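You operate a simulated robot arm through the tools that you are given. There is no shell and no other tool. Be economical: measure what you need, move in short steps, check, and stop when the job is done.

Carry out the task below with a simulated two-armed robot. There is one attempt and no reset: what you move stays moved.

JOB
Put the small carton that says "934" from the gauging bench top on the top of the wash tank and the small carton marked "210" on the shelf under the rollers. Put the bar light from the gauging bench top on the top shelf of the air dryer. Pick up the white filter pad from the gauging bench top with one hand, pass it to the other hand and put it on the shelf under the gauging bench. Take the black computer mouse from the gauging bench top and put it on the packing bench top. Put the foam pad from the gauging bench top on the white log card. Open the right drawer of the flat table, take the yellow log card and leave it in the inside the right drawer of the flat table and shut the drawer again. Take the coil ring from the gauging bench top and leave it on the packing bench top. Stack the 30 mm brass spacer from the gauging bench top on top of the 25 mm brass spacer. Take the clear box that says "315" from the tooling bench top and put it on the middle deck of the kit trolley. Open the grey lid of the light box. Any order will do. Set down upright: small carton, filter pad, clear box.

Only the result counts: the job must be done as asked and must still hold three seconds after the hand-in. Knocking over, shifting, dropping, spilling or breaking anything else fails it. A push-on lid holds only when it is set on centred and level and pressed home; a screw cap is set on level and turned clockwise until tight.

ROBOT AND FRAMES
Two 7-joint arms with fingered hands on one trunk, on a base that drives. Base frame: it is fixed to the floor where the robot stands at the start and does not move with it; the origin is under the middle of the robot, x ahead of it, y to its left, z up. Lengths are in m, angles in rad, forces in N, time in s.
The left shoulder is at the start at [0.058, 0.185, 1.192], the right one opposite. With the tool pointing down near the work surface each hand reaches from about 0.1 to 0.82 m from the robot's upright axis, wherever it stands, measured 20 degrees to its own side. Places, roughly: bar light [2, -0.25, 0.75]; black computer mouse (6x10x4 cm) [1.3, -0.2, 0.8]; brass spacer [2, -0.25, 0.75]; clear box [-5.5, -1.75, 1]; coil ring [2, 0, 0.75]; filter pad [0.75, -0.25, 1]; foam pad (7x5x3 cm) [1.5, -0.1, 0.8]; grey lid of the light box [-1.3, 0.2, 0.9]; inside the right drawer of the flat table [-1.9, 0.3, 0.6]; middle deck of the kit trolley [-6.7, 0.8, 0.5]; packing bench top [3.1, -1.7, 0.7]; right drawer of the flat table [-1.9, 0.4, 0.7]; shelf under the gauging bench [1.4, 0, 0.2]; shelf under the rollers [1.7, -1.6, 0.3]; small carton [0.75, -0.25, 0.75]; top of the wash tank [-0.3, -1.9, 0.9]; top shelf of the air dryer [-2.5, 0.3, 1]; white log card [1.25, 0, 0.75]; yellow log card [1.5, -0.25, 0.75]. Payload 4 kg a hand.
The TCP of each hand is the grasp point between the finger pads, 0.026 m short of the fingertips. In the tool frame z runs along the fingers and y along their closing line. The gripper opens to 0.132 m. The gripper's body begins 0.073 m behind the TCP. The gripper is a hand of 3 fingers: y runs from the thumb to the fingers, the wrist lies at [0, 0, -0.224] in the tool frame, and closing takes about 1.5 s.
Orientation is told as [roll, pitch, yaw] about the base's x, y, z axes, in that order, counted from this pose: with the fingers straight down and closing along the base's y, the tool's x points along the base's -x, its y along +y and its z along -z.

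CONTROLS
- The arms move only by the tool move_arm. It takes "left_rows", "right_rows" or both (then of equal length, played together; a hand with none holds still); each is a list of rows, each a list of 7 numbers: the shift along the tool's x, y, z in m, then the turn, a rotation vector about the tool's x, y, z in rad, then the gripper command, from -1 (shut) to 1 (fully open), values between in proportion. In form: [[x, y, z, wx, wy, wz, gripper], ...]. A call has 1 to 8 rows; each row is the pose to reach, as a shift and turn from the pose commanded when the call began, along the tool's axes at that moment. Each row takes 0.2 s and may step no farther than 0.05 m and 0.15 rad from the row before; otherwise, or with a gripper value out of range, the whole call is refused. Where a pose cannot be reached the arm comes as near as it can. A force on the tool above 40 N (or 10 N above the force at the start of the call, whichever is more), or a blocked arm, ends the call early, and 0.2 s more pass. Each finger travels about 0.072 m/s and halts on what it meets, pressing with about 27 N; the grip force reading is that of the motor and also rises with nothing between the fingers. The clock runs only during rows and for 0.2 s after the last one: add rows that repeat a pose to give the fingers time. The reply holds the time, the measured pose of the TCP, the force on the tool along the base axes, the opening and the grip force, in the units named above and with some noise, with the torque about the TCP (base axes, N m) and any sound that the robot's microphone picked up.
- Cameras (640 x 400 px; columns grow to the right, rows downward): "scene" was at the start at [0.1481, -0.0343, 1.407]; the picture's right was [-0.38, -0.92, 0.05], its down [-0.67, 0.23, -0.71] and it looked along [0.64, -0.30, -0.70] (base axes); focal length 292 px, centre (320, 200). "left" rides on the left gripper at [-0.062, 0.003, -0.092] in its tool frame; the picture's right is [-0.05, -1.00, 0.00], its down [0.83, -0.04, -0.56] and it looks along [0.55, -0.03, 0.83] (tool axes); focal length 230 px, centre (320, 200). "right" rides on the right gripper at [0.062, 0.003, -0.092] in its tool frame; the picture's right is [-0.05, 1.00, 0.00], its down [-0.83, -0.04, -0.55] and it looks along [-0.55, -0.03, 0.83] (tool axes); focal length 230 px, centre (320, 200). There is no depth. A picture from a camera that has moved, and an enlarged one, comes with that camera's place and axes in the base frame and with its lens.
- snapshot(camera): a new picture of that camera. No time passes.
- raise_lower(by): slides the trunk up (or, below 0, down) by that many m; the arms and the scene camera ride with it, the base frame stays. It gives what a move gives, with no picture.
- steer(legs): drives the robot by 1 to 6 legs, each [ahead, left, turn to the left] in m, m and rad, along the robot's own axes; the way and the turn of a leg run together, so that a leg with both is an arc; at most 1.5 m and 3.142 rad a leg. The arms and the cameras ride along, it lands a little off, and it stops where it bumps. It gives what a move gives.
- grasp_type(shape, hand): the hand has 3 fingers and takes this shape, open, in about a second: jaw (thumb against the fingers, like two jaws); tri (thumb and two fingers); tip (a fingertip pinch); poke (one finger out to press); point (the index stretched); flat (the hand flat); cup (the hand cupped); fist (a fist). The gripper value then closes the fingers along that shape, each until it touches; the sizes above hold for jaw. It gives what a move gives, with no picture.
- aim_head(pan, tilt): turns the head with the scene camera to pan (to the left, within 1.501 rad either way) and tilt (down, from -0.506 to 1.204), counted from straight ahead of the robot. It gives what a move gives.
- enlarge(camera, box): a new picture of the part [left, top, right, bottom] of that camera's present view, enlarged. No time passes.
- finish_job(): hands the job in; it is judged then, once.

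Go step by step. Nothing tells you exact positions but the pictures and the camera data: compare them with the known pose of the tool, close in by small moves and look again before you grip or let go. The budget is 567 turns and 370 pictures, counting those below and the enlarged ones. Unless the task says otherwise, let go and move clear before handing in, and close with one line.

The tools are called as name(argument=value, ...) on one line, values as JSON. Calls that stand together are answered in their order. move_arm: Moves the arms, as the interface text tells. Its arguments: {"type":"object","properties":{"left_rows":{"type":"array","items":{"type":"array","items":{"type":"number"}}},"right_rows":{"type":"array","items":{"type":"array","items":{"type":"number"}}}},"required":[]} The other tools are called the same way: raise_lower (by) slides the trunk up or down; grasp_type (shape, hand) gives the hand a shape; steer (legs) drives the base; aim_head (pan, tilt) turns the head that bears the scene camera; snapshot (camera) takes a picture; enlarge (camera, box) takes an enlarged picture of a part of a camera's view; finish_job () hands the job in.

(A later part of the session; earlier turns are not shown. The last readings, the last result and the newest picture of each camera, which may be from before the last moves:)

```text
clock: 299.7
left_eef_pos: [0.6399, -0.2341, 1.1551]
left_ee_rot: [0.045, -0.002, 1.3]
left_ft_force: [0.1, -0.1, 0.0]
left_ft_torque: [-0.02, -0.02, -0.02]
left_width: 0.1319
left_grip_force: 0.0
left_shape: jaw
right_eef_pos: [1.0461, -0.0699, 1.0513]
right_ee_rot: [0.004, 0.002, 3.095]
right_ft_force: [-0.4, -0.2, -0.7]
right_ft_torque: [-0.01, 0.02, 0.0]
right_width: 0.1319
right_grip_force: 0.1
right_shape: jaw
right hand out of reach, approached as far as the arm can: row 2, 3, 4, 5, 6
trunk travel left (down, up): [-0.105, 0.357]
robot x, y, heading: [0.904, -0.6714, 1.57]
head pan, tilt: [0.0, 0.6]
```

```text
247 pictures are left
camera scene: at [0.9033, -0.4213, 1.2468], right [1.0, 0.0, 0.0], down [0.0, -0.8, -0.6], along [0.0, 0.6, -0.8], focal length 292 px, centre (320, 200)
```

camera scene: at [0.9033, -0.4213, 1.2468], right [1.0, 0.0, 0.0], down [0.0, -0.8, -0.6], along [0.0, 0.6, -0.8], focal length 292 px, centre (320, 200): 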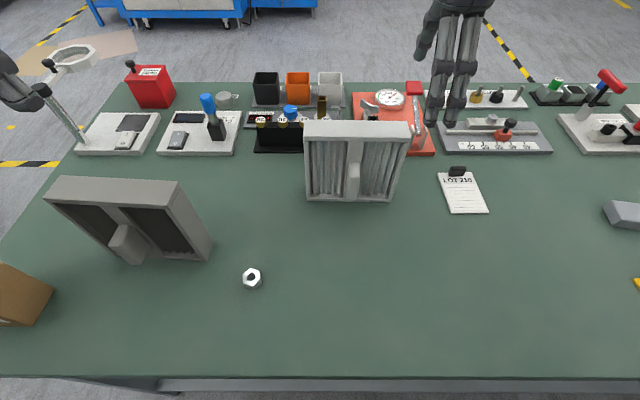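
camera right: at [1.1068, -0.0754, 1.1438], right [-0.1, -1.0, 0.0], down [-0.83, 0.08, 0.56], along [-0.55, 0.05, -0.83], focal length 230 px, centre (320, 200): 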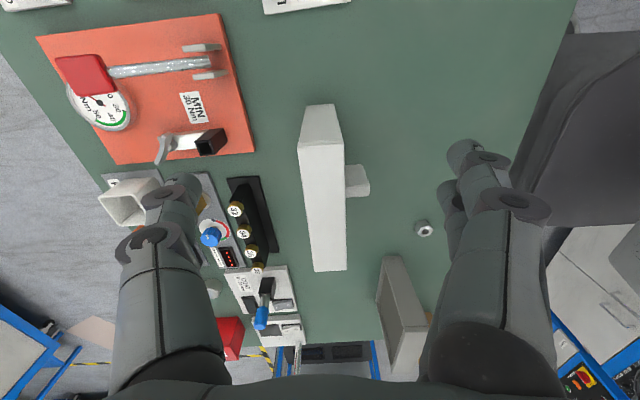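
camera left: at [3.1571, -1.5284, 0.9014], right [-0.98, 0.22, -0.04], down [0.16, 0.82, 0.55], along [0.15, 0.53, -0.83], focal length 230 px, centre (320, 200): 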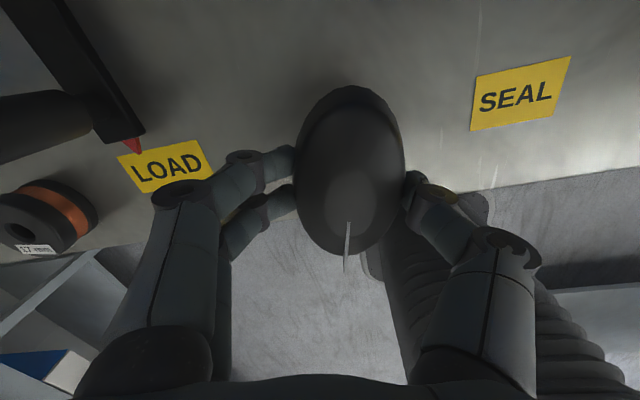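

steer(legs=[[0, 0.035, 0]])

move_arm(right_rows=[[0, 0, 0.04, 0, 0, -0.03, 1], [0, 0, 0.08, 0, 0, -0.03, 1], [0, 0, 0.12, 0, 0, -0.03, 1], [0, 0, 0.133, 0, 0, -0.03, 1]])

snapshot(camera="right")

```text
clock: 300.6
left_eef_pos: [0.6063, -0.2348, 1.1572]
left_ee_rot: [0.042, -0.001, 1.299]
left_ft_force: [-0.1, -0.5, 0.1]
left_ft_torque: [-0.01, 0.05, -0.02]
left_width: 0.1319
left_grip_force: 0.0
left_shape: jaw
right_eef_pos: [1.0122, -0.0708, 1.0527]
right_ee_rot: [0.005, -0.001, 3.093]
right_ft_force: [0.0, -0.6, 0.2]
right_ft_torque: [0.0, -0.03, -0.03]
right_width: 0.1318
right_grip_force: 0.0
right_shape: jaw
trunk travel left (down, up): [-0.105, 0.357]
robot x, y, heading: [0.8723, -0.6697, 1.573]
head pan, tilt: [0.0, 0.6]
```

```text
clock: 301.6
left_eef_pos: [0.6048, -0.2352, 1.1552]
left_ee_rot: [0.043, -0.003, 1.298]
left_ft_force: [0.6, -0.6, 0.3]
left_ft_torque: [0.01, -0.02, 0.01]
left_width: 0.1321
left_grip_force: 0.1
left_shape: jaw
right_eef_pos: [1.0111, -0.0715, 0.9195]
right_ee_rot: [0.002, 0.001, 3.12]
right_ft_force: [-0.1, 0.6, 0.1]
right_ft_torque: [0.0, 0.03, 0.0]
right_width: 0.1318
right_grip_force: 0.1
right_shape: jaw
trunk travel left (down, up): [-0.105, 0.357]
robot x, y, heading: [0.876, -0.6727, 1.576]
head pan, tilt: [0.0, 0.6]
```

```text
246 pictures are left
camera right: at [1.072, -0.0761, 1.0118], right [-0.07, -1.0, 0.0], down [-0.83, 0.06, 0.55], along [-0.55, 0.04, -0.83], focal length 230 px, centre (320, 200)
```

right: 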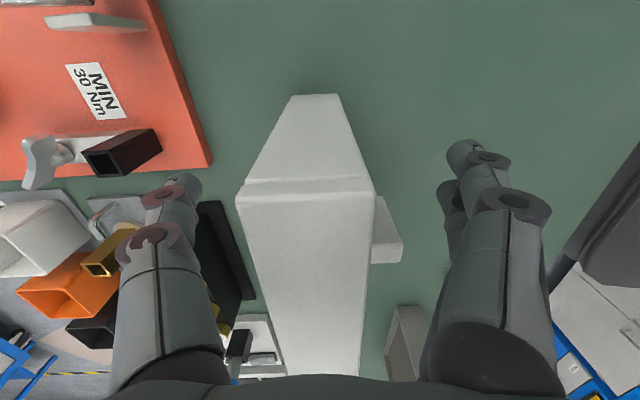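

move_arm(right_rows=[[0, 0.005, 0.0, 0, 0, 0, 0.4], [0, 0.005, 0.0, 0, 0, 0, -0.2], [0, 0.005, 0.0, 0, 0, 0, -1], [0, 0.005, 0.0, 0, 0, 0, -1], [0, 0.005, 0.0, 0, 0, 0, -1], [0, 0.005, 0.0, 0, 0, 0, -1], [0, 0.005, 0.0, 0, 0, 0, -1]])

snapshot(camera="right")

```text
clock: 303.1
left_eef_pos: [0.6041, -0.2352, 1.1552]
left_ee_rot: [0.04, -0.001, 1.301]
left_ft_force: [-0.2, 0.3, -0.5]
left_ft_torque: [0.02, 0.0, 0.0]
left_width: 0.1319
left_grip_force: 0.1
left_shape: jaw
right_eef_pos: [1.0119, -0.0765, 0.9189]
right_ee_rot: [0.002, 0.0, 3.122]
right_ft_force: [-0.3, -0.4, -0.5]
right_ft_torque: [0.0, 0.03, -0.05]
right_width: 0.0343
right_grip_force: 27.1
right_shape: jaw
trunk travel left (down, up): [-0.105, 0.357]
robot x, y, heading: [0.8729, -0.6747, 1.571]
head pan, tilt: [0.0, 0.6]
```

```text
245 pictures are left
camera right: at [1.072, -0.0801, 1.0116], right [-0.07, -1.0, 0.0], down [-0.83, 0.06, 0.55], along [-0.55, 0.04, -0.83], focal length 230 px, centre (320, 200)
```

right: 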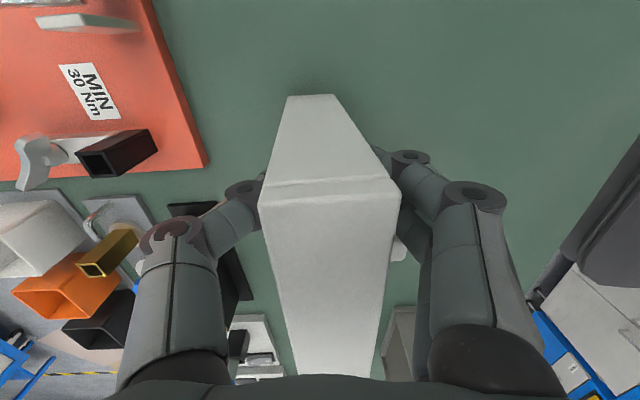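

Gripped. Lift slightly and back the base so the pad comes to the bench edge.

move_arm(right_rows=[[0, 0, -0.03, 0, 0, 0, -1], [0, 0, -0.06, 0, 0, 0, -1], [0, 0, -0.08, 0, 0, 0, -1]])

steer(legs=[[-0.24, 0, 0]])

snapshot(camera="scene")

```text
clock: 303.9
left_eef_pos: [0.6055, -0.2346, 1.1556]
left_ee_rot: [0.043, -0.001, 1.299]
left_ft_force: [0.4, -0.2, 0.2]
left_ft_torque: [0.0, -0.03, 0.01]
left_width: 0.132
left_grip_force: 0.0
left_shape: jaw
right_eef_pos: [1.0125, -0.0751, 1.0003]
right_ee_rot: [0.005, 0.0, 3.121]
right_ft_force: [0.6, -0.3, -1.7]
right_ft_torque: [-0.01, -0.11, 0.0]
right_width: 0.0343
right_grip_force: 27.4
right_shape: jaw
trunk travel left (down, up): [-0.105, 0.357]
robot x, y, heading: [0.8697, -0.6756, 1.575]
head pan, tilt: [0.0, 0.6]
```

```text
clock: 305.7
left_eef_pos: [0.6054, -0.4713, 1.1561]
left_ee_rot: [0.04, -0.002, 1.302]
left_ft_force: [-0.2, 0.4, -0.2]
left_ft_torque: [0.0, 0.0, 0.0]
left_width: 0.1319
left_grip_force: 0.0
left_shape: jaw
right_eef_pos: [1.0108, -0.3116, 0.999]
right_ee_rot: [0.003, 0.001, 3.126]
right_ft_force: [0.5, 0.0, -2.1]
right_ft_torque: [0.02, -0.12, -0.02]
right_width: 0.0343
right_grip_force: 27.1
right_shape: jaw
trunk travel left (down, up): [-0.105, 0.357]
robot x, y, heading: [0.8676, -0.9089, 1.573]
head pan, tilt: [0.0, 0.6]
```

```text
244 pictures are left
camera scene: at [0.8681, -0.6583, 1.2468], right [1.0, 0.0, 0.0], down [0.0, -0.8, -0.6], along [0.0, 0.6, -0.8], focal length 292 px, centre (320, 200)
```

scene: 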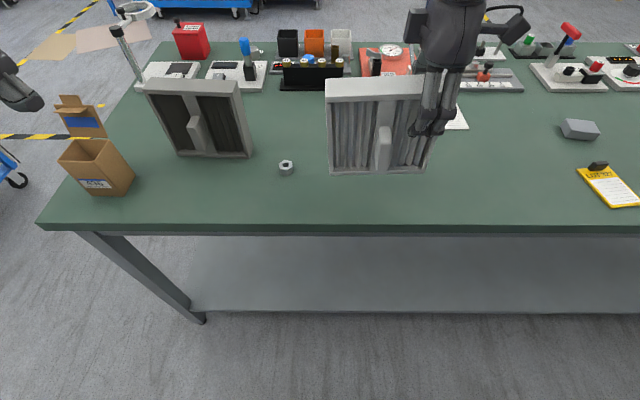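

Pad is in the air at the bench edge. I turn it 45° with the right hand so its handle faces the left hand, and bring the left hand in.

move_arm(right_rows=[[0, 0, 0, 0, 0, 0.14, -1], [0, 0, 0, 0, 0, 0.28, -1], [0, 0, 0, 0, 0, 0.42, -1], [0, 0, 0, 0, 0, 0.56, -1], [0, 0, 0, 0, 0, 0.7, -1], [0, 0, 0, 0, 0, 0.785, -1]], left_rows=[[-0.01, -0.018, 0, 0, 0, 0.1, 0.3], [-0.02, -0.036, 0, 0, 0, 0.2, 0.3], [-0.03, -0.054, 0, 0, 0, 0.3, 0.3], [-0.04, -0.072, 0, 0, 0, 0.4, 0.3], [-0.05, -0.09, 0, 0, 0, 0.5, 0.3], [-0.061, -0.108, 0, 0, 0, 0.515, 0.3]])

snapshot(camera="scene")

```text
clock: 307.1
left_eef_pos: [0.725, -0.4394, 1.1518]
left_ee_rot: [0.039, 0.022, 0.787]
left_ft_force: [-0.4, 0.5, -0.1]
left_ft_torque: [0.0, 0.04, -0.02]
left_width: 0.0865
left_grip_force: 0.1
left_shape: jaw
right_eef_pos: [1.0123, -0.3098, 0.997]
right_ee_rot: [0.004, 0.004, 2.338]
right_ft_force: [0.3, -0.4, -2.5]
right_ft_torque: [-0.11, -0.06, -0.02]
right_width: 0.0342
right_grip_force: 27.5
right_shape: jaw
trunk travel left (down, up): [-0.105, 0.357]
robot x, y, heading: [0.871, -0.9099, 1.576]
head pan, tilt: [0.0, 0.6]
```

```text
243 pictures are left
camera scene: at [0.8689, -0.6575, 1.2467], right [1.0, 0.0, 0.0], down [0.0, -0.8, -0.6], along [0.0, 0.6, -0.8], focal length 292 px, centre (320, 200)
```

scene: 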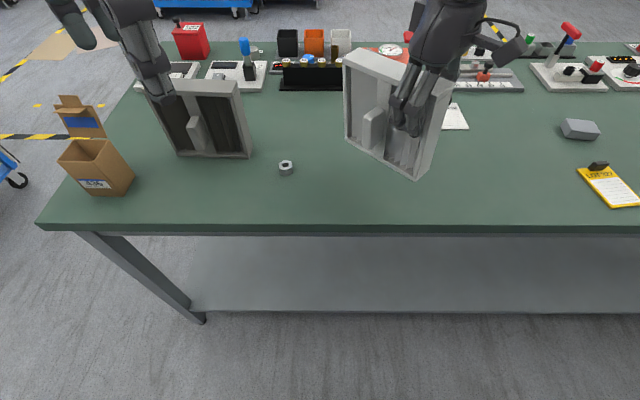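

move_arm(left_rows=[[-0.02, -0.007, 0.0, 0, -0.14, 0, 0.3], [-0.045, -0.015, 0.01, 0, -0.28, 0, 0.3], [-0.07, -0.023, 0.03, 0, -0.42, 0, 0.3], [-0.095, -0.03, 0.055, 0, -0.56, 0, 0.3], [-0.115, -0.038, 0.08, 0, -0.7, 0, 0.3], [-0.135, -0.046, 0.105, 0, -0.84, 0, 0.3], [-0.15, -0.053, 0.126, 0, -0.96, 0, 0.3]])

snapshot(camera="left")

snapshot(camera="scene")

```text
clock: 308.7
left_eef_pos: [0.8652, -0.3713, 1.0203]
left_ee_rot: [0.064, -0.939, 0.737]
left_ft_force: [-0.2, 0.6, 0.1]
left_ft_torque: [0.0, 0.03, 0.0]
left_width: 0.0862
left_grip_force: 0.2
left_shape: jaw
right_eef_pos: [1.0106, -0.3107, 0.997]
right_ee_rot: [0.002, 0.004, 2.34]
right_ft_force: [0.1, 0.3, -2.1]
right_ft_torque: [-0.08, -0.09, 0.0]
right_width: 0.0342
right_grip_force: 26.1
right_shape: jaw
trunk travel left (down, up): [-0.105, 0.357]
robot x, y, heading: [0.8716, -0.9088, 1.573]
head pan, tilt: [0.0, 0.6]
```

```text
242 pictures are left
camera left: at [0.8388, -0.3998, 1.1244], right [0.73, -0.68, 0.0], down [-0.64, -0.69, -0.35], along [0.24, 0.25, -0.94], focal length 230 px, centre (320, 200)
```

left: 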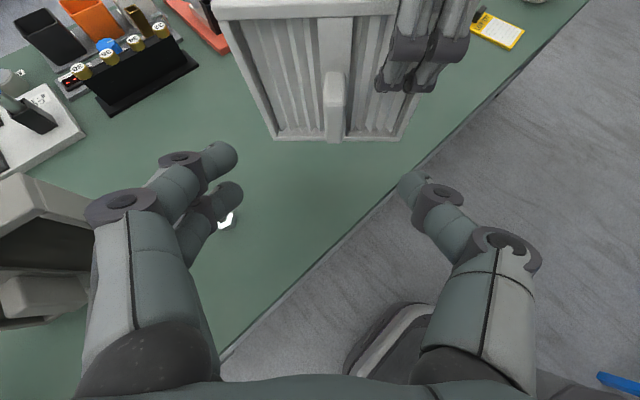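

```text
241 pictures are left
camera scene: at [0.8679, -0.6576, 1.2468], right [1.0, 0.0, 0.0], down [0.0, -0.8, -0.6], along [0.0, 0.6, -0.8], focal length 292 px, centre (320, 200)
```

scene: 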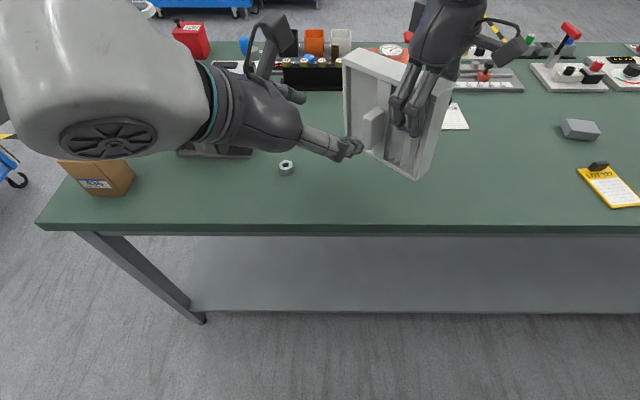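

move_arm(left_rows=[[-0.01, -0.007, 0.03, 0, 0, 0, 0.0], [-0.019, -0.0138, 0.06, 0, 0, 0, -0.1], [-0.019, -0.0138, 0.085, 0, 0, 0, -0.1]])

snapshot(camera="left")

enlarge(camera="scene", box=[280, 50, 480, 190])

```text
clock: 309.5
left_eef_pos: [0.9295, -0.3216, 0.985]
left_ee_rot: [0.066, -0.94, 0.736]
left_ft_force: [-0.3, 0.2, 0.1]
left_ft_torque: [-0.01, 0.0, 0.0]
left_width: 0.0603
left_grip_force: 0.1
left_shape: jaw
right_eef_pos: [1.0111, -0.3111, 0.9994]
right_ee_rot: [0.002, 0.004, 2.341]
right_ft_force: [0.5, -1.0, -1.7]
right_ft_torque: [-0.06, -0.06, 0.01]
right_width: 0.0339
right_grip_force: 26.8
right_shape: jaw
trunk travel left (down, up): [-0.105, 0.357]
robot x, y, heading: [0.8727, -0.9111, 1.576]
head pan, tilt: [0.0, 0.6]
```

```text
240 pictures are left
camera left: at [0.9047, -0.3512, 1.0887], right [0.73, -0.68, 0.0], down [-0.64, -0.69, -0.34], along [0.24, 0.25, -0.94], focal length 230 px, centre (320, 200)
```

left: 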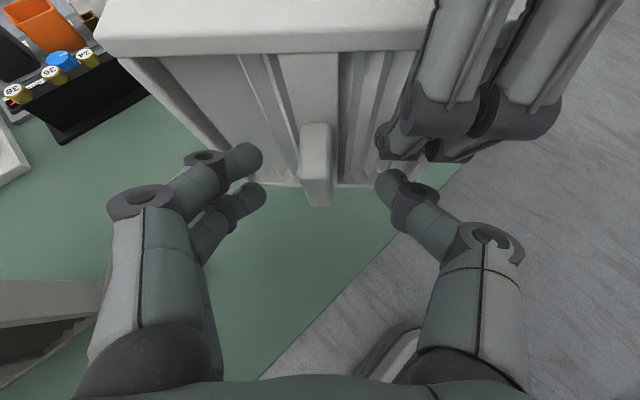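

```text
2.86 times, centred on (380, 120) of scene
camera zoom: at [0.8684, -0.6576, 1.2468], right [1.0, 0.0, 0.0], down [0.0, -0.8, -0.6], along [0.0, 0.6, -0.8], focal length 835 px, centre (149, 429)
```

zoom: 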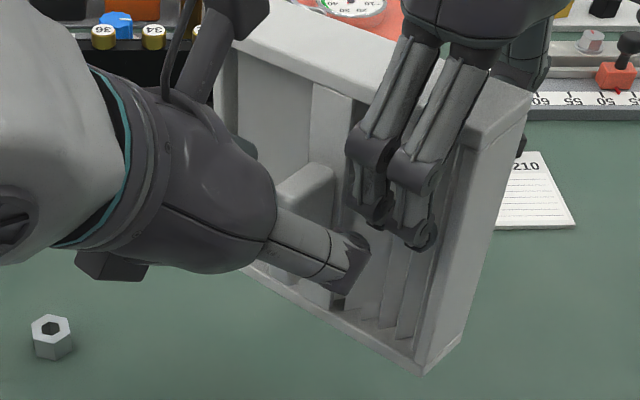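

move_arm(left_rows=[[0.01, 0, 0.0, 0, 0, 0, -0.25], [0.016, 0, 0.012, 0, 0, 0, -0.25], [0.016, 0.0, 0.028, 0, 0, 0, -0.25], [0.016, 0.0, 0.042, 0, 0, 0, -0.25]])

snapshot(camera="left")

```text
clock: 310.5
left_eef_pos: [0.9456, -0.3042, 0.9473]
left_ee_rot: [0.064, -0.937, 0.734]
left_ft_force: [-4.3, -3.1, 0.4]
left_ft_torque: [0.05, -0.01, 0.2]
left_width: 0.0499
left_grip_force: 0.0
left_shape: jaw
right_eef_pos: [1.0128, -0.3102, 0.9977]
right_ee_rot: [0.004, 0.003, 2.34]
right_ft_force: [4.1, 3.5, -2.9]
right_ft_torque: [0.09, -0.31, -0.47]
right_width: 0.0339
right_grip_force: 26.3
right_shape: jaw
trunk travel left (down, up): [-0.105, 0.357]
robot x, y, heading: [0.8707, -0.9148, 1.577]
head pan, tilt: [0.0, 0.6]
```

```text
238 pictures are left
camera left: at [0.9204, -0.3328, 1.0518], right [0.73, -0.68, 0.0], down [-0.64, -0.69, -0.34], along [0.24, 0.25, -0.94], focal length 230 px, centre (320, 200)
```

left: 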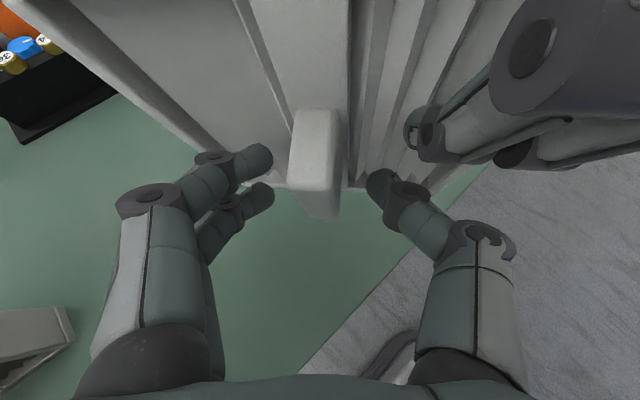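

Positioned around the handle. Close the left hand.

move_arm(left_rows=[[0, 0, -0.004, 0, 0, 0, -0.5], [0, 0, -0.004, 0, 0, 0, -1], [0, 0, -0.004, 0, 0, 0, -1], [0, 0, -0.004, 0, 0, 0, -1], [0, 0, -0.004, 0, 0, 0, -1]])

snapshot(camera="left")

```text
clock: 311.7
left_eef_pos: [0.9435, -0.3082, 0.9496]
left_ee_rot: [0.065, -0.938, 0.735]
left_ft_force: [2.2, -3.8, 1.4]
left_ft_torque: [0.02, 0.01, -0.11]
left_width: 0.015
left_grip_force: 27.0
left_shape: jaw
right_eef_pos: [1.0108, -0.3108, 0.9988]
right_ee_rot: [0.001, 0.001, 2.339]
right_ft_force: [-2.4, 4.9, -2.7]
right_ft_torque: [0.2, -0.1, -0.18]
right_width: 0.034
right_grip_force: 27.3
right_shape: jaw
trunk travel left (down, up): [-0.105, 0.357]
robot x, y, heading: [0.871, -0.9119, 1.574]
head pan, tilt: [0.0, 0.6]
```

```text
237 pictures are left
camera left: at [0.9182, -0.336, 1.0549], right [0.73, -0.69, 0.0], down [-0.64, -0.68, -0.35], along [0.24, 0.25, -0.94], focal length 230 px, centre (320, 200)
```

left: 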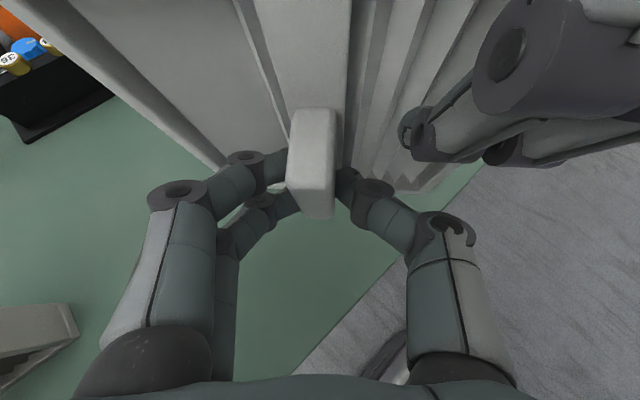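

Both hands hold the pad. Now the right hand releases and rises.

move_arm(right_rows=[[0, 0, 0, 0, 0, 0, -0.2], [0, 0, 0, 0, 0, 0, -0.1], [0, 0, -0.02, 0, 0, 0, -0.1], [0, 0, -0.06, 0, 0, 0, -0.1], [0, 0, -0.1, 0, 0, 0, -0.1], [0, 0, -0.14, 0, 0, 0, -0.1]])

snapshot(camera="left")

snapshot(camera="scene")

```text
clock: 313.1
left_eef_pos: [0.9438, -0.3087, 0.9515]
left_ee_rot: [0.065, -0.941, 0.733]
left_ft_force: [-0.3, -0.1, 0.2]
left_ft_torque: [-0.07, 0.09, 0.03]
left_width: 0.0143
left_grip_force: 26.8
left_shape: jaw
right_eef_pos: [1.026, -0.3206, 1.1357]
right_ee_rot: [0.0, 0.0, 2.34]
right_ft_force: [-0.7, -0.1, -0.1]
right_ft_torque: [0.04, -0.02, 0.0]
right_width: 0.0589
right_grip_force: 0.0
right_shape: jaw
right hand out of reach, approached as far as the arm can: row 5, 6
trunk travel left (down, up): [-0.105, 0.357]
robot x, y, heading: [0.8736, -0.9149, 1.575]
head pan, tilt: [0.0, 0.6]
```

```text
236 pictures are left
camera left: at [0.9177, -0.3374, 1.0561], right [0.73, -0.68, 0.0], down [-0.64, -0.68, -0.35], along [0.24, 0.25, -0.94], focal length 230 px, centre (320, 200)
```

left: 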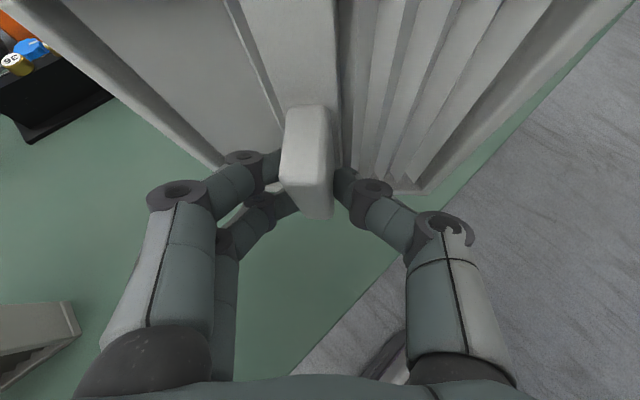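

```text
235 pictures are left
camera scene: at [0.868, -0.6603, 1.2477], right [1.0, 0.0, 0.0], down [0.0, -0.8, -0.6], along [0.0, 0.6, -0.8], focal length 292 px, centre (320, 200)
```

scene: 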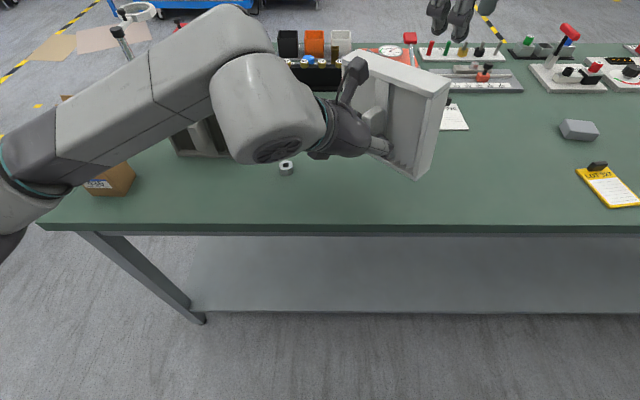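

Handover succeeded. I swing the pad to face me squarely and pull it off the bench.

move_arm(left_rows=[[0.0, 0.0, -0.03, 0, 0, 0, -1], [0.014, 0.009, -0.058, -0.11, 0.005, -0.08, -1], [0.028, 0.018, -0.086, -0.22, 0.01, -0.16, -1], [0.042, 0.027, -0.114, -0.33, 0.015, -0.24, -1], [0.056, 0.036, -0.142, -0.44, 0.02, -0.32, -1], [0.07, 0.045, -0.17, -0.55, 0.026, -0.4, -1], [0.084, 0.054, -0.197, -0.67, 0.0315, -0.489, -1]], right_rows=[[0.02, -0.02, 0, 0, 0, 0, 0.5], [0.04, -0.04, 0, 0, 0, 0, 0.5], [0.06, -0.06, 0, 0, 0, 0, 0.5], [0.08, -0.08, 0, 0, 0, 0, 0.5], [0.08, -0.08, 0, 0, 0, 0.1, 0.5], [0.08, -0.08, 0, 0, 0, 0.2, 0.5], [0.08, -0.08, 0, 0, 0, 0.3, 0.5]])

snapshot(camera="left")

snapshot(camera="scene")

```text
clock: 314.7
left_eef_pos: [0.7579, -0.4202, 1.0014]
left_ee_rot: [0.063, -0.941, 1.569]
left_ft_force: [-0.5, 0.3, -1.4]
left_ft_torque: [-0.07, -0.05, -0.03]
left_width: 0.0142
left_grip_force: 26.6
left_shape: jaw
right_eef_pos: [1.1369, -0.3212, 1.1364]
right_ee_rot: [0.0, 0.0, 2.039]
right_ft_force: [-0.3, 0.1, -0.5]
right_ft_torque: [0.02, -0.01, 0.02]
right_width: 0.0985
right_grip_force: 0.1
right_shape: jaw
trunk travel left (down, up): [-0.105, 0.357]
robot x, y, heading: [0.8679, -0.9076, 1.581]
head pan, tilt: [0.0, 0.6]
```

```text
234 pictures are left
camera left: at [0.7613, -0.4592, 1.1045], right [1.0, 0.08, 0.0], down [0.08, -0.94, -0.35], along [-0.02, 0.35, -0.94], focal length 230 px, centre (320, 200)
```

left: 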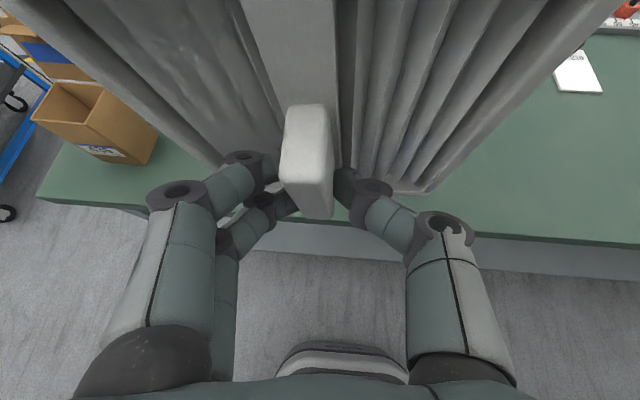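

```text
233 pictures are left
camera scene: at [0.868, -0.659, 1.2473], right [1.0, 0.0, 0.0], down [0.0, -0.8, -0.6], along [0.0, 0.6, -0.8], focal length 292 px, centre (320, 200)
```

scene: 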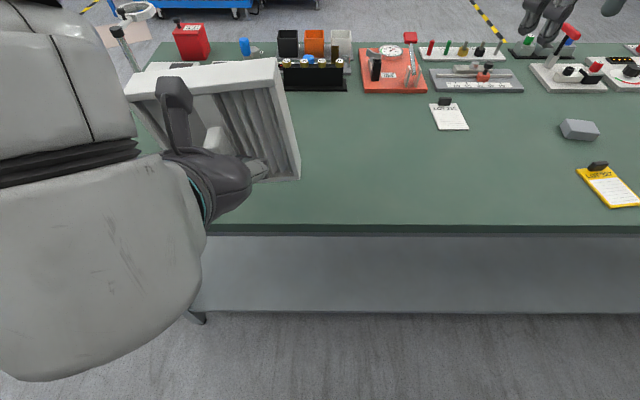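

steer(legs=[[-0.17, 0, 0], [0, -0.48, 0]])

raise_lower(by=-0.1)

snapshot(camera="left")

```text
clock: 318.7
left_eef_pos: [1.2438, -0.5912, 0.999]
left_ee_rot: [0.065, -0.939, 1.564]
left_ft_force: [0.2, -0.8, -2.6]
left_ft_torque: [-0.1, 0.02, -0.01]
left_width: 0.0142
left_grip_force: 27.2
left_shape: jaw
right_eef_pos: [1.6224, -0.4932, 1.1357]
right_ee_rot: [0.002, 0.004, 2.041]
right_ft_force: [0.7, 0.5, 0.9]
right_ft_torque: [0.0, -0.01, -0.01]
right_width: 0.0985
right_grip_force: 0.0
right_shape: jaw
trunk travel left (down, up): [-0.105, 0.357]
robot x, y, heading: [1.3564, -1.0843, 1.57]
head pan, tilt: [0.0, 0.6]
```

```text
clock: 320.0
left_eef_pos: [1.2434, -0.594, 0.9016]
left_ee_rot: [0.064, -0.939, 1.566]
left_ft_force: [0.0, 0.3, -1.7]
left_ft_torque: [-0.09, 0.03, 0.02]
left_width: 0.0139
left_grip_force: 27.1
left_shape: jaw
right_eef_pos: [1.6219, -0.4953, 1.0369]
right_ee_rot: [0.0, 0.001, 2.041]
right_ft_force: [-0.3, -0.2, -0.6]
right_ft_torque: [0.04, 0.02, 0.0]
right_width: 0.0987
right_grip_force: 0.1
right_shape: jaw
trunk travel left (down, up): [-0.005, 0.457]
robot x, y, heading: [1.3572, -1.0838, 1.578]
head pan, tilt: [0.0, 0.6]
```

```text
232 pictures are left
camera left: at [1.2463, -0.6324, 1.0053], right [1.0, 0.08, 0.0], down [0.07, -0.94, -0.35], along [-0.02, 0.35, -0.94], focal length 230 px, centre (320, 200)
```

left: 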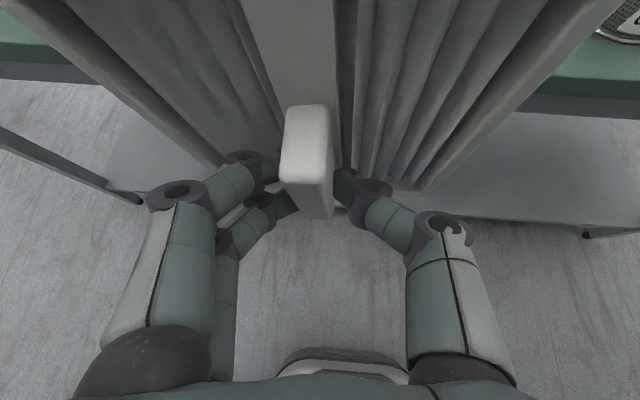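

move_arm(left_rows=[[0.038, 0, 0.028, 0, 0, 0, -1], [0.077, 0, 0.056, 0, 0, 0, -1], [0.115, 0, 0.084, 0, 0, 0, -1], [0.154, 0, 0.112, 0, 0, 0, -1], [0.192, 0, 0.14, 0, 0, 0, -1], [0.23, 0, 0.168, 0, 0, 0, -1], [0.268, 0, 0.196, 0, 0, 0, -1], [0.306, 0, 0.224, 0, 0, 0, -1]])

snapshot(camera="left")

```text
clock: 321.8
left_eef_pos: [1.2284, -0.5889, 0.5172]
left_ee_rot: [0.062, -0.94, 1.565]
left_ft_force: [0.3, 0.2, -1.7]
left_ft_torque: [-0.07, 0.01, -0.04]
left_width: 0.0136
left_grip_force: 26.6
left_shape: jaw
left hand out of reach, approached as far as the arm can: row 1, 2, 3, 4
right_eef_pos: [1.6208, -0.4923, 1.0345]
right_ee_rot: [0.001, 0.005, 2.04]
right_ft_force: [-0.4, 0.6, -0.3]
right_ft_torque: [0.01, -0.01, -0.01]
right_width: 0.0989
right_grip_force: 0.1
right_shape: jaw
trunk travel left (down, up): [-0.005, 0.457]
robot x, y, heading: [1.3573, -1.085, 1.574]
head pan, tilt: [0.0, 0.6]
```

```text
231 pictures are left
camera left: at [1.2322, -0.6277, 0.6217], right [1.0, 0.08, 0.0], down [0.07, -0.94, -0.34], along [-0.02, 0.34, -0.94], focal length 230 px, centre (320, 200)
```

left: 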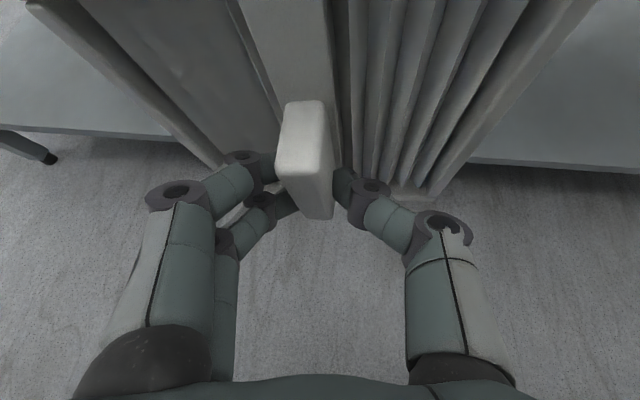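

move_arm(left_rows=[[0.036, 0, 0.027, 0, 0, 0, -1], [0.073, 0, 0.053, 0, 0, 0, -1], [0.109, 0, 0.08, 0, 0, 0, -1], [0.145, 0, 0.106, 0, 0, 0, -1]])

aim_head(pan=0.1, tilt=0.6)

snapshot(camera="scene")

snapshot(camera="left")

```text
clock: 322.8
left_eef_pos: [1.2523, -0.5863, 0.3588]
left_ee_rot: [0.08, -0.928, 1.565]
left_ft_force: [-0.5, 0.3, -2.5]
left_ft_torque: [-0.1, -0.03, -0.04]
left_width: 0.0137
left_grip_force: 27.2
left_shape: jaw
left hand out of reach, approached as far as the arm can: row 3, 4
right_eef_pos: [1.62, -0.4931, 1.0356]
right_ee_rot: [0.003, 0.004, 2.04]
right_ft_force: [-0.7, -0.2, 1.2]
right_ft_torque: [-0.02, 0.0, 0.0]
right_width: 0.0985
right_grip_force: 0.0
right_shape: jaw
trunk travel left (down, up): [-0.005, 0.457]
robot x, y, heading: [1.3561, -1.0877, 1.577]
head pan, tilt: [0.0, 0.6]
```

```text
clock: 323.5
left_eef_pos: [1.2531, -0.5877, 0.3616]
left_ee_rot: [0.08, -0.929, 1.565]
left_ft_force: [0.4, 0.8, -1.7]
left_ft_torque: [-0.1, -0.04, -0.04]
left_width: 0.0132
left_grip_force: 26.6
left_shape: jaw
right_eef_pos: [1.6207, -0.4936, 1.0349]
right_ee_rot: [0.0, 0.002, 2.041]
right_ft_force: [0.4, -0.8, -0.6]
right_ft_torque: [-0.03, 0.01, -0.03]
right_width: 0.0989
right_grip_force: 0.0
right_shape: jaw
trunk travel left (down, up): [-0.005, 0.457]
robot x, y, heading: [1.3517, -1.0868, 1.571]
head pan, tilt: [0.099, 0.6]
```

```text
230 pictures are left
camera scene: at [1.3437, -0.7355, 1.0804], right [0.99, 0.09, -0.05], down [0.06, -0.9, -0.43], along [-0.08, 0.42, -0.9], focal length 292 px, centre (320, 200)
```

scene: 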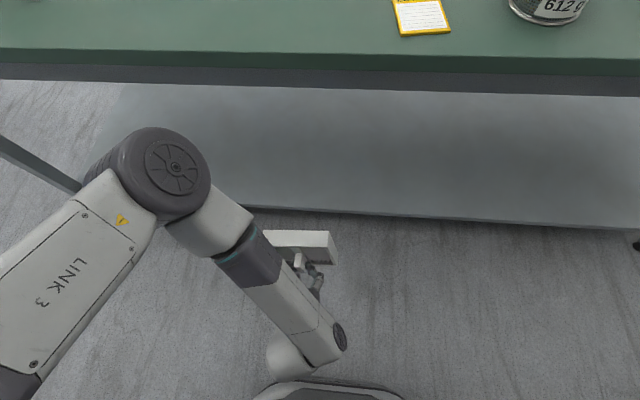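

```text
229 pictures are left
camera left: at [1.2575, -0.625, 0.4652], right [1.0, 0.09, -0.01], down [0.08, -0.94, -0.34], along [-0.04, 0.33, -0.94], focal length 230 px, centre (320, 200)
```

left: 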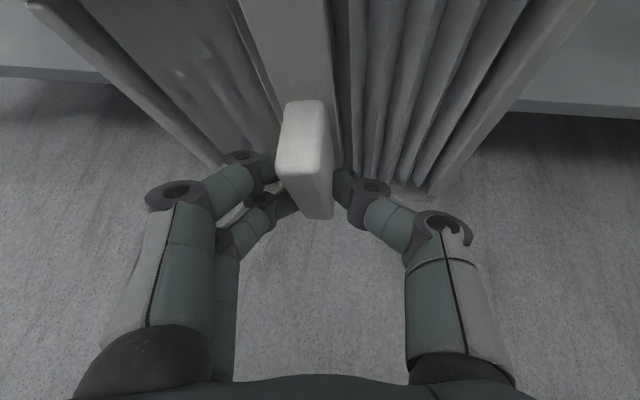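

move_arm(left_rows=[[-0.026, -0.003, 0.035, 0, 0, 0, -1], [-0.052, -0.006, 0.07, 0, 0, 0, -1], [-0.078, -0.008, 0.104, 0, 0, 0, -1], [-0.104, -0.011, 0.139, 0, 0, 0, -1], [-0.13, -0.014, 0.174, 0, 0, 0, -1], [-0.15, -0.016, 0.2, 0, 0, 0, -1], [-0.168, -0.018, 0.224, 0, 0, 0, -1]])

snapshot(camera="left")

snapshot(camera="scene")

```text
clock: 325.1
left_eef_pos: [1.2565, -0.3063, 0.3615]
left_ee_rot: [0.064, -0.938, 1.563]
left_ft_force: [-0.7, -0.1, -2.2]
left_ft_torque: [-0.09, 0.0, 0.03]
left_width: 0.0136
left_grip_force: 26.5
left_shape: jaw
right_eef_pos: [1.6205, -0.4915, 1.0358]
right_ee_rot: [0.001, 0.004, 2.041]
right_ft_force: [-0.2, -0.6, 0.5]
right_ft_torque: [0.01, -0.03, 0.01]
right_width: 0.099
right_grip_force: 0.1
right_shape: jaw
trunk travel left (down, up): [-0.005, 0.457]
robot x, y, heading: [1.3544, -1.0867, 1.573]
head pan, tilt: [0.099, 0.6]
```

```text
228 pictures are left
camera left: at [1.2606, -0.3452, 0.4666], right [1.0, 0.08, 0.0], down [0.07, -0.94, -0.34], along [-0.02, 0.34, -0.94], focal length 230 px, centre (320, 200)
```

left: 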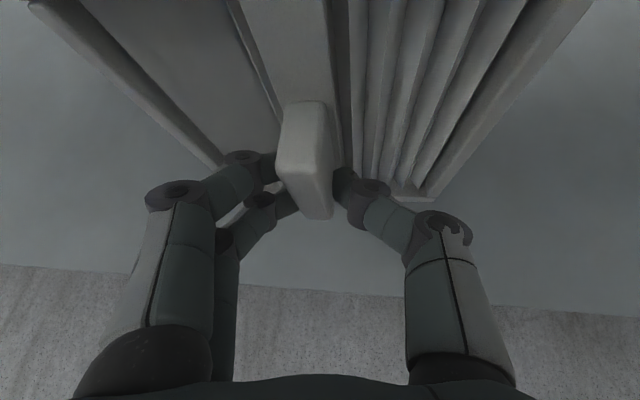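

```text
227 pictures are left
camera scene: at [1.3436, -0.7351, 1.0801], right [0.99, 0.09, -0.05], down [0.06, -0.9, -0.43], along [-0.08, 0.42, -0.9], focal length 292 px, centre (320, 200)
```

scene: 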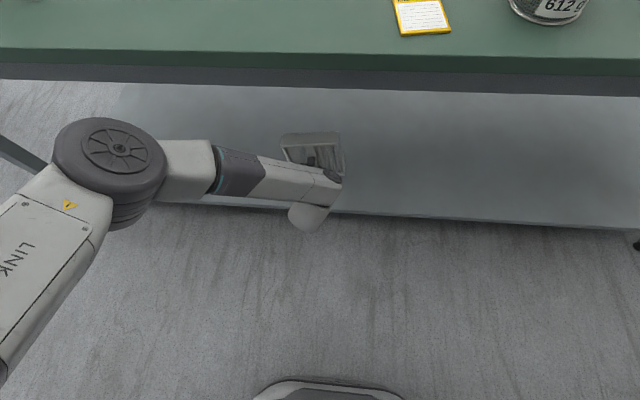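

move_arm(left_rows=[[0.028, 0, 0.021, 0, 0, 0, -1], [0.052, 0, 0.038, 0, 0, 0, -1], [0.064, 0, 0.047, 0, 0, 0, -1], [0.07, 0, 0.051, 0, 0, 0, -1]])

move_arm(left_rows=[[0.004, 0, 0.003, 0, 0, 0, -1], [0.007, 0, 0.005, 0, 0, 0, -1], [0.01, 0, 0.0073, 0, 0, 0, -1], [0.013, 0, 0.0095, 0, 0, 0, -1]])

```text
clock: 326.1
left_eef_pos: [1.2558, -0.3048, 0.279]
left_ee_rot: [0.066, -0.941, 1.563]
left_ft_force: [1.2, 0.4, 2.2]
left_ft_torque: [0.02, 0.23, -0.02]
left_width: 0.0134
left_grip_force: 26.9
left_shape: jaw
right_eef_pos: [1.6219, -0.4933, 1.0345]
right_ee_rot: [0.001, 0.003, 2.04]
right_ft_force: [-0.1, 1.2, -0.1]
right_ft_torque: [0.0, 0.02, -0.04]
right_width: 0.0988
right_grip_force: 0.0
right_shape: jaw
trunk travel left (down, up): [-0.005, 0.457]
robot x, y, heading: [1.3574, -1.0839, 1.573]
head pan, tilt: [0.099, 0.6]
```

```text
clock: 327.0
left_eef_pos: [1.2577, -0.3007, 0.2733]
left_ee_rot: [0.069, -0.957, 1.559]
left_ft_force: [0.0, -10.2, 33.3]
left_ft_torque: [0.23, 0.16, 0.08]
left_width: 0.0153
left_grip_force: 26.8
left_shape: jaw
right_eef_pos: [1.6221, -0.496, 1.0365]
right_ee_rot: [0.002, 0.0, 2.041]
right_ft_force: [0.2, -0.3, -0.1]
right_ft_torque: [-0.05, -0.01, -0.01]
right_width: 0.0988
right_grip_force: 0.0
right_shape: jaw
trunk travel left (down, up): [-0.005, 0.457]
robot x, y, heading: [1.3559, -1.0851, 1.574]
head pan, tilt: [0.099, 0.6]
stopped in row 4 (left hand): the force on the tool passed its limit at 43 N (the readings are from after the stop); the commanded pose is now the measured one
```

move_arm(left_rows=[[-0.003, 0, -0.002, 0, 0.008, 0, -1], [-0.004, 0, -0.003, 0, 0.012, 0, -1]])

snapshot(camera="left")

enlarge(camera="scene", box=[200, 80, 420, 240])

```text
clock: 327.6
left_eef_pos: [1.2582, -0.3036, 0.2724]
left_ee_rot: [0.066, -0.933, 1.564]
left_ft_force: [1.7, -4.2, 18.3]
left_ft_torque: [0.3, 0.12, 0.04]
left_width: 0.015
left_grip_force: 27.1
left_shape: jaw
right_eef_pos: [1.6222, -0.4966, 1.0346]
right_ee_rot: [0.0, 0.002, 2.04]
right_ft_force: [-0.1, -0.1, 0.1]
right_ft_torque: [0.0, -0.04, 0.01]
right_width: 0.0984
right_grip_force: 0.0
right_shape: jaw
trunk travel left (down, up): [-0.005, 0.457]
robot x, y, heading: [1.3557, -1.0835, 1.575]
head pan, tilt: [0.099, 0.6]
```

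```text
226 pictures are left
camera left: at [1.2616, -0.3436, 0.3768], right [1.0, 0.08, 0.0], down [0.07, -0.94, -0.34], along [-0.02, 0.34, -0.94], focal length 230 px, centre (320, 200)
```

left: 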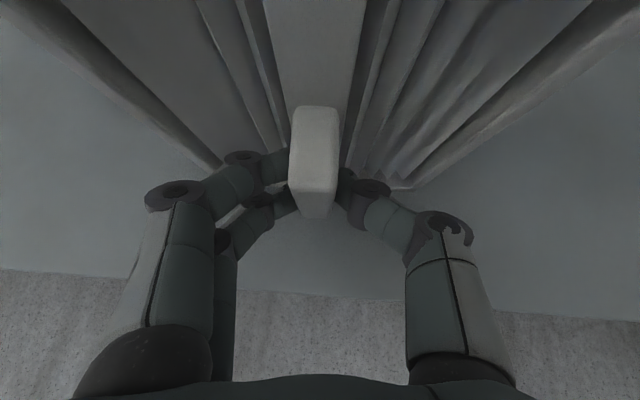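

```text
2.50 times, centred on (310, 160) of scene
camera zoom: at [1.344, -0.7377, 1.0808], right [0.99, 0.09, -0.05], down [0.06, -0.9, -0.43], along [-0.08, 0.43, -0.9], focal length 731 px, centre (345, 300)
```

zoom: 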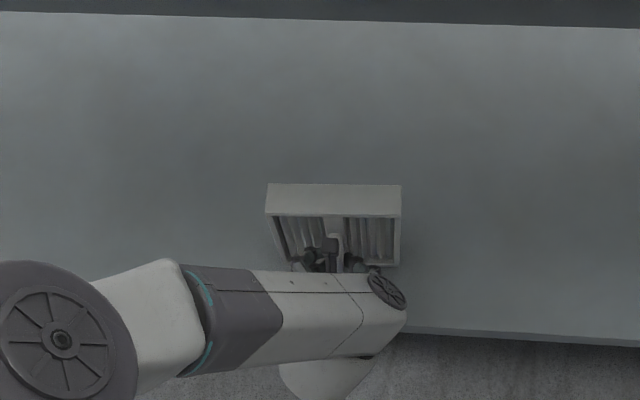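

move_arm(left_rows=[[-0.002, 0, -0.001, 0, 0, 0, -1], [-0.002, 0, -0.001, 0, 0, 0, -0.6], [-0.002, 0, -0.001, 0, 0, 0, -0.2], [-0.002, 0, -0.001, 0, 0, 0, -0.2], [-0.002, 0, -0.02, 0, 0, 0, -0.2], [0.01, 0, -0.045, 0, 0, 0, -0.2], [0.03, 0, -0.08, 0, 0, 0, -0.2], [0.05, 0, -0.12, 0, 0, 0, -0.2]])

snapshot(camera="left")

```text
clock: 329.4
left_eef_pos: [1.2628, -0.4299, 0.3022]
left_ee_rot: [0.063, -0.93, 1.565]
left_ft_force: [1.1, 0.3, 0.0]
left_ft_torque: [0.03, 0.02, 0.02]
left_width: 0.052
left_grip_force: 0.0
left_shape: jaw
right_eef_pos: [1.6222, -0.4939, 1.0353]
right_ee_rot: [0.001, 0.003, 2.041]
right_ft_force: [-0.5, 0.1, -0.4]
right_ft_torque: [0.0, 0.01, -0.02]
right_width: 0.0986
right_grip_force: 0.1
right_shape: jaw
trunk travel left (down, up): [-0.005, 0.457]
robot x, y, heading: [1.3556, -1.0841, 1.572]
head pan, tilt: [0.099, 0.6]
```

```text
224 pictures are left
camera left: at [1.2655, -0.4684, 0.407], right [1.0, 0.08, 0.0], down [0.07, -0.94, -0.34], along [-0.02, 0.34, -0.94], focal length 230 px, centre (320, 200)
```

left: 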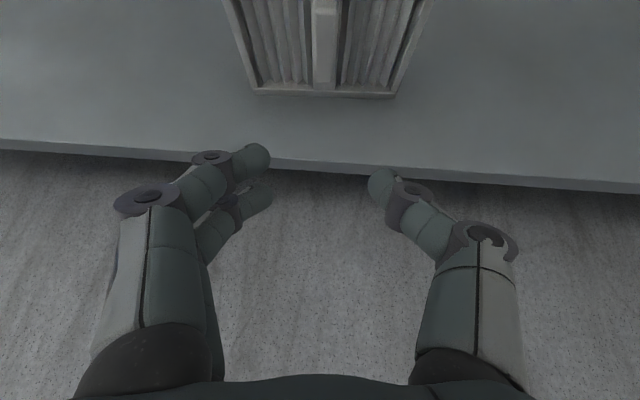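

Pad placed upright. I pull the left arm back and up.

move_arm(left_rows=[[0.027, 0, -0.036, 0, 0, 0, 0], [0.053, 0, -0.072, 0, 0, 0, 0], [0.08, 0, -0.105, 0, 0, 0, 0], [0.045, 0, -0.132, 0, 0, 0, 0], [0.008, 0, -0.16, 0, 0, 0, 0.3], [-0.03, 0, -0.187, 0, 0, 0, 0.6], [-0.067, 0, -0.214, 0, 0, 0, 1], [-0.104, 0, -0.241, 0, 0, 0, 1]])

move_arm(left_rows=[[-0.037, 0, -0.027, 0, 0, 0, 1], [-0.074, 0, -0.054, 0, 0, 0, 1], [-0.111, 0, -0.081, 0, 0, 0, 1], [-0.148, 0, -0.108, 0, 0.1, 0, 1], [-0.185, 0, -0.135, 0, 0.2, 0, 1], [-0.222, 0, -0.162, 0, 0.3, 0, 1], [-0.259, 0, -0.189, 0, 0.4, 0, 1], [-0.296, 0, -0.216, 0, 0.5, 0, 1]])

raise_lower(by=0.1)

```text
clock: 331.2
left_eef_pos: [1.2805, -0.5591, 0.5304]
left_ee_rot: [0.065, -0.932, 1.563]
left_ft_force: [0.3, -0.8, 0.7]
left_ft_torque: [0.01, 0.0, -0.04]
left_width: 0.1319
left_grip_force: 0.0
left_shape: jaw
left hand out of reach, approached as far as the arm can: row 1, 2, 3
right_eef_pos: [1.6218, -0.494, 1.0365]
right_ee_rot: [0.001, 0.001, 2.04]
right_ft_force: [0.5, 0.2, -1.2]
right_ft_torque: [0.06, 0.03, 0.01]
right_width: 0.0986
right_grip_force: 0.0
right_shape: jaw
trunk travel left (down, up): [-0.005, 0.457]
robot x, y, heading: [1.3562, -1.0835, 1.573]
head pan, tilt: [0.099, 0.6]
```

```text
clock: 333.0
left_eef_pos: [1.294, -0.5587, 0.8968]
left_ee_rot: [0.043, -0.431, 1.596]
left_ft_force: [0.5, -0.2, -0.2]
left_ft_torque: [0.01, 0.03, 0.03]
left_width: 0.132
left_grip_force: 0.0
left_shape: jaw
right_eef_pos: [1.6223, -0.4934, 1.0367]
right_ee_rot: [0.001, 0.003, 2.039]
right_ft_force: [0.0, 0.3, 0.6]
right_ft_torque: [0.0, 0.04, -0.04]
right_width: 0.0984
right_grip_force: 0.0
right_shape: jaw
trunk travel left (down, up): [-0.005, 0.457]
robot x, y, heading: [1.355, -1.0856, 1.573]
head pan, tilt: [0.099, 0.6]
```

```text
clock: 334.4
left_eef_pos: [1.2937, -0.5572, 0.9929]
left_ee_rot: [0.042, -0.429, 1.599]
left_ft_force: [0.3, 0.6, -0.6]
left_ft_torque: [0.01, 0.02, -0.05]
left_width: 0.1318
left_grip_force: 0.0
left_shape: jaw
right_eef_pos: [1.622, -0.492, 1.1334]
right_ee_rot: [0.003, 0.004, 2.041]
right_ft_force: [-1.4, 0.7, 0.3]
right_ft_torque: [-0.03, 0.0, 0.04]
right_width: 0.099
right_grip_force: 0.0
right_shape: jaw
trunk travel left (down, up): [-0.105, 0.357]
robot x, y, heading: [1.3553, -1.0858, 1.574]
head pan, tilt: [0.099, 0.6]
```

Now the foam pad. I straighten both hands and move in.

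move_arm(left_rows=[[0, 0, -0.03, 0, 0.14, 0, 1], [0, 0, -0.05, 0, 0.28, 0, 1], [0, 0, -0.05, 0, 0.42, 0, 1], [0, 0, -0.05, 0, 0.43, 0, 1]], right_rows=[[0, 0, 0, 0, 0, 0.13, 0.5], [0, 0, 0, 0, 0, 0.26, 0.5], [0, 0, 0, 0, 0, 0.39, 0.5], [0, 0, 0, 0, 0, 0.47, 0.5]])

steer(legs=[[0.35, 0.05, 0]])

aim_head(pan=0, tilt=0.7)

snapshot(camera="scene")

```text
clock: 335.4
left_eef_pos: [1.2955, -0.5802, 1.0411]
left_ee_rot: [0.036, -0.001, 1.614]
left_ft_force: [0.3, -0.3, 0.6]
left_ft_torque: [0.02, 0.01, -0.02]
left_width: 0.132
left_grip_force: 0.0
left_shape: jaw
right_eef_pos: [1.6224, -0.4934, 1.1362]
right_ee_rot: [-0.001, 0.004, 1.567]
right_ft_force: [-0.3, -0.3, 0.1]
right_ft_torque: [0.01, -0.02, 0.02]
right_width: 0.0986
right_grip_force: 0.1
right_shape: jaw
trunk travel left (down, up): [-0.105, 0.357]
robot x, y, heading: [1.3582, -1.0823, 1.573]
head pan, tilt: [0.099, 0.6]
```

```text
clock: 337.6
left_eef_pos: [1.2458, -0.2347, 1.0418]
left_ee_rot: [0.039, -0.004, 1.615]
left_ft_force: [-0.5, 0.3, -0.4]
left_ft_torque: [-0.01, 0.01, -0.02]
left_width: 0.1319
left_grip_force: 0.0
left_shape: jaw
right_eef_pos: [1.5717, -0.1491, 1.1358]
right_ee_rot: [0.0, 0.003, 1.567]
right_ft_force: [0.0, -0.5, 0.3]
right_ft_torque: [0.01, 0.0, -0.01]
right_width: 0.0989
right_grip_force: 0.1
right_shape: jaw
trunk travel left (down, up): [-0.105, 0.357]
robot x, y, heading: [1.3083, -0.739, 1.571]
head pan, tilt: [0.099, 0.6]
```

```text
clock: 338.3
left_eef_pos: [1.2452, -0.2349, 1.0407]
left_ee_rot: [0.039, -0.005, 1.613]
left_ft_force: [-0.3, 0.0, -0.7]
left_ft_torque: [0.02, -0.03, -0.02]
left_width: 0.132
left_grip_force: 0.1
left_shape: jaw
right_eef_pos: [1.574, -0.1498, 1.1358]
right_ee_rot: [0.001, 0.005, 1.568]
right_ft_force: [-0.7, -0.1, -0.1]
right_ft_torque: [0.01, 0.0, 0.0]
right_width: 0.099
right_grip_force: 0.1
right_shape: jaw
trunk travel left (down, up): [-0.105, 0.357]
robot x, y, heading: [1.3049, -0.7399, 1.569]
head pan, tilt: [0.0, 0.7]
```

```text
223 pictures are left
camera scene: at [1.3029, -0.4927, 1.2398], right [1.0, 0.0, 0.0], down [0.0, -0.85, -0.52], along [0.0, 0.52, -0.85], focal length 292 px, centre (320, 200)
```

scene: 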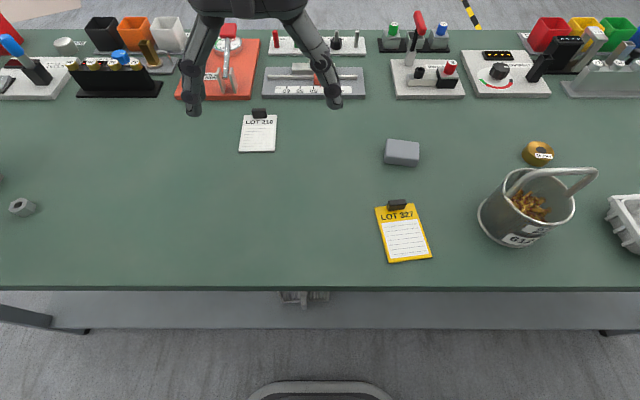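

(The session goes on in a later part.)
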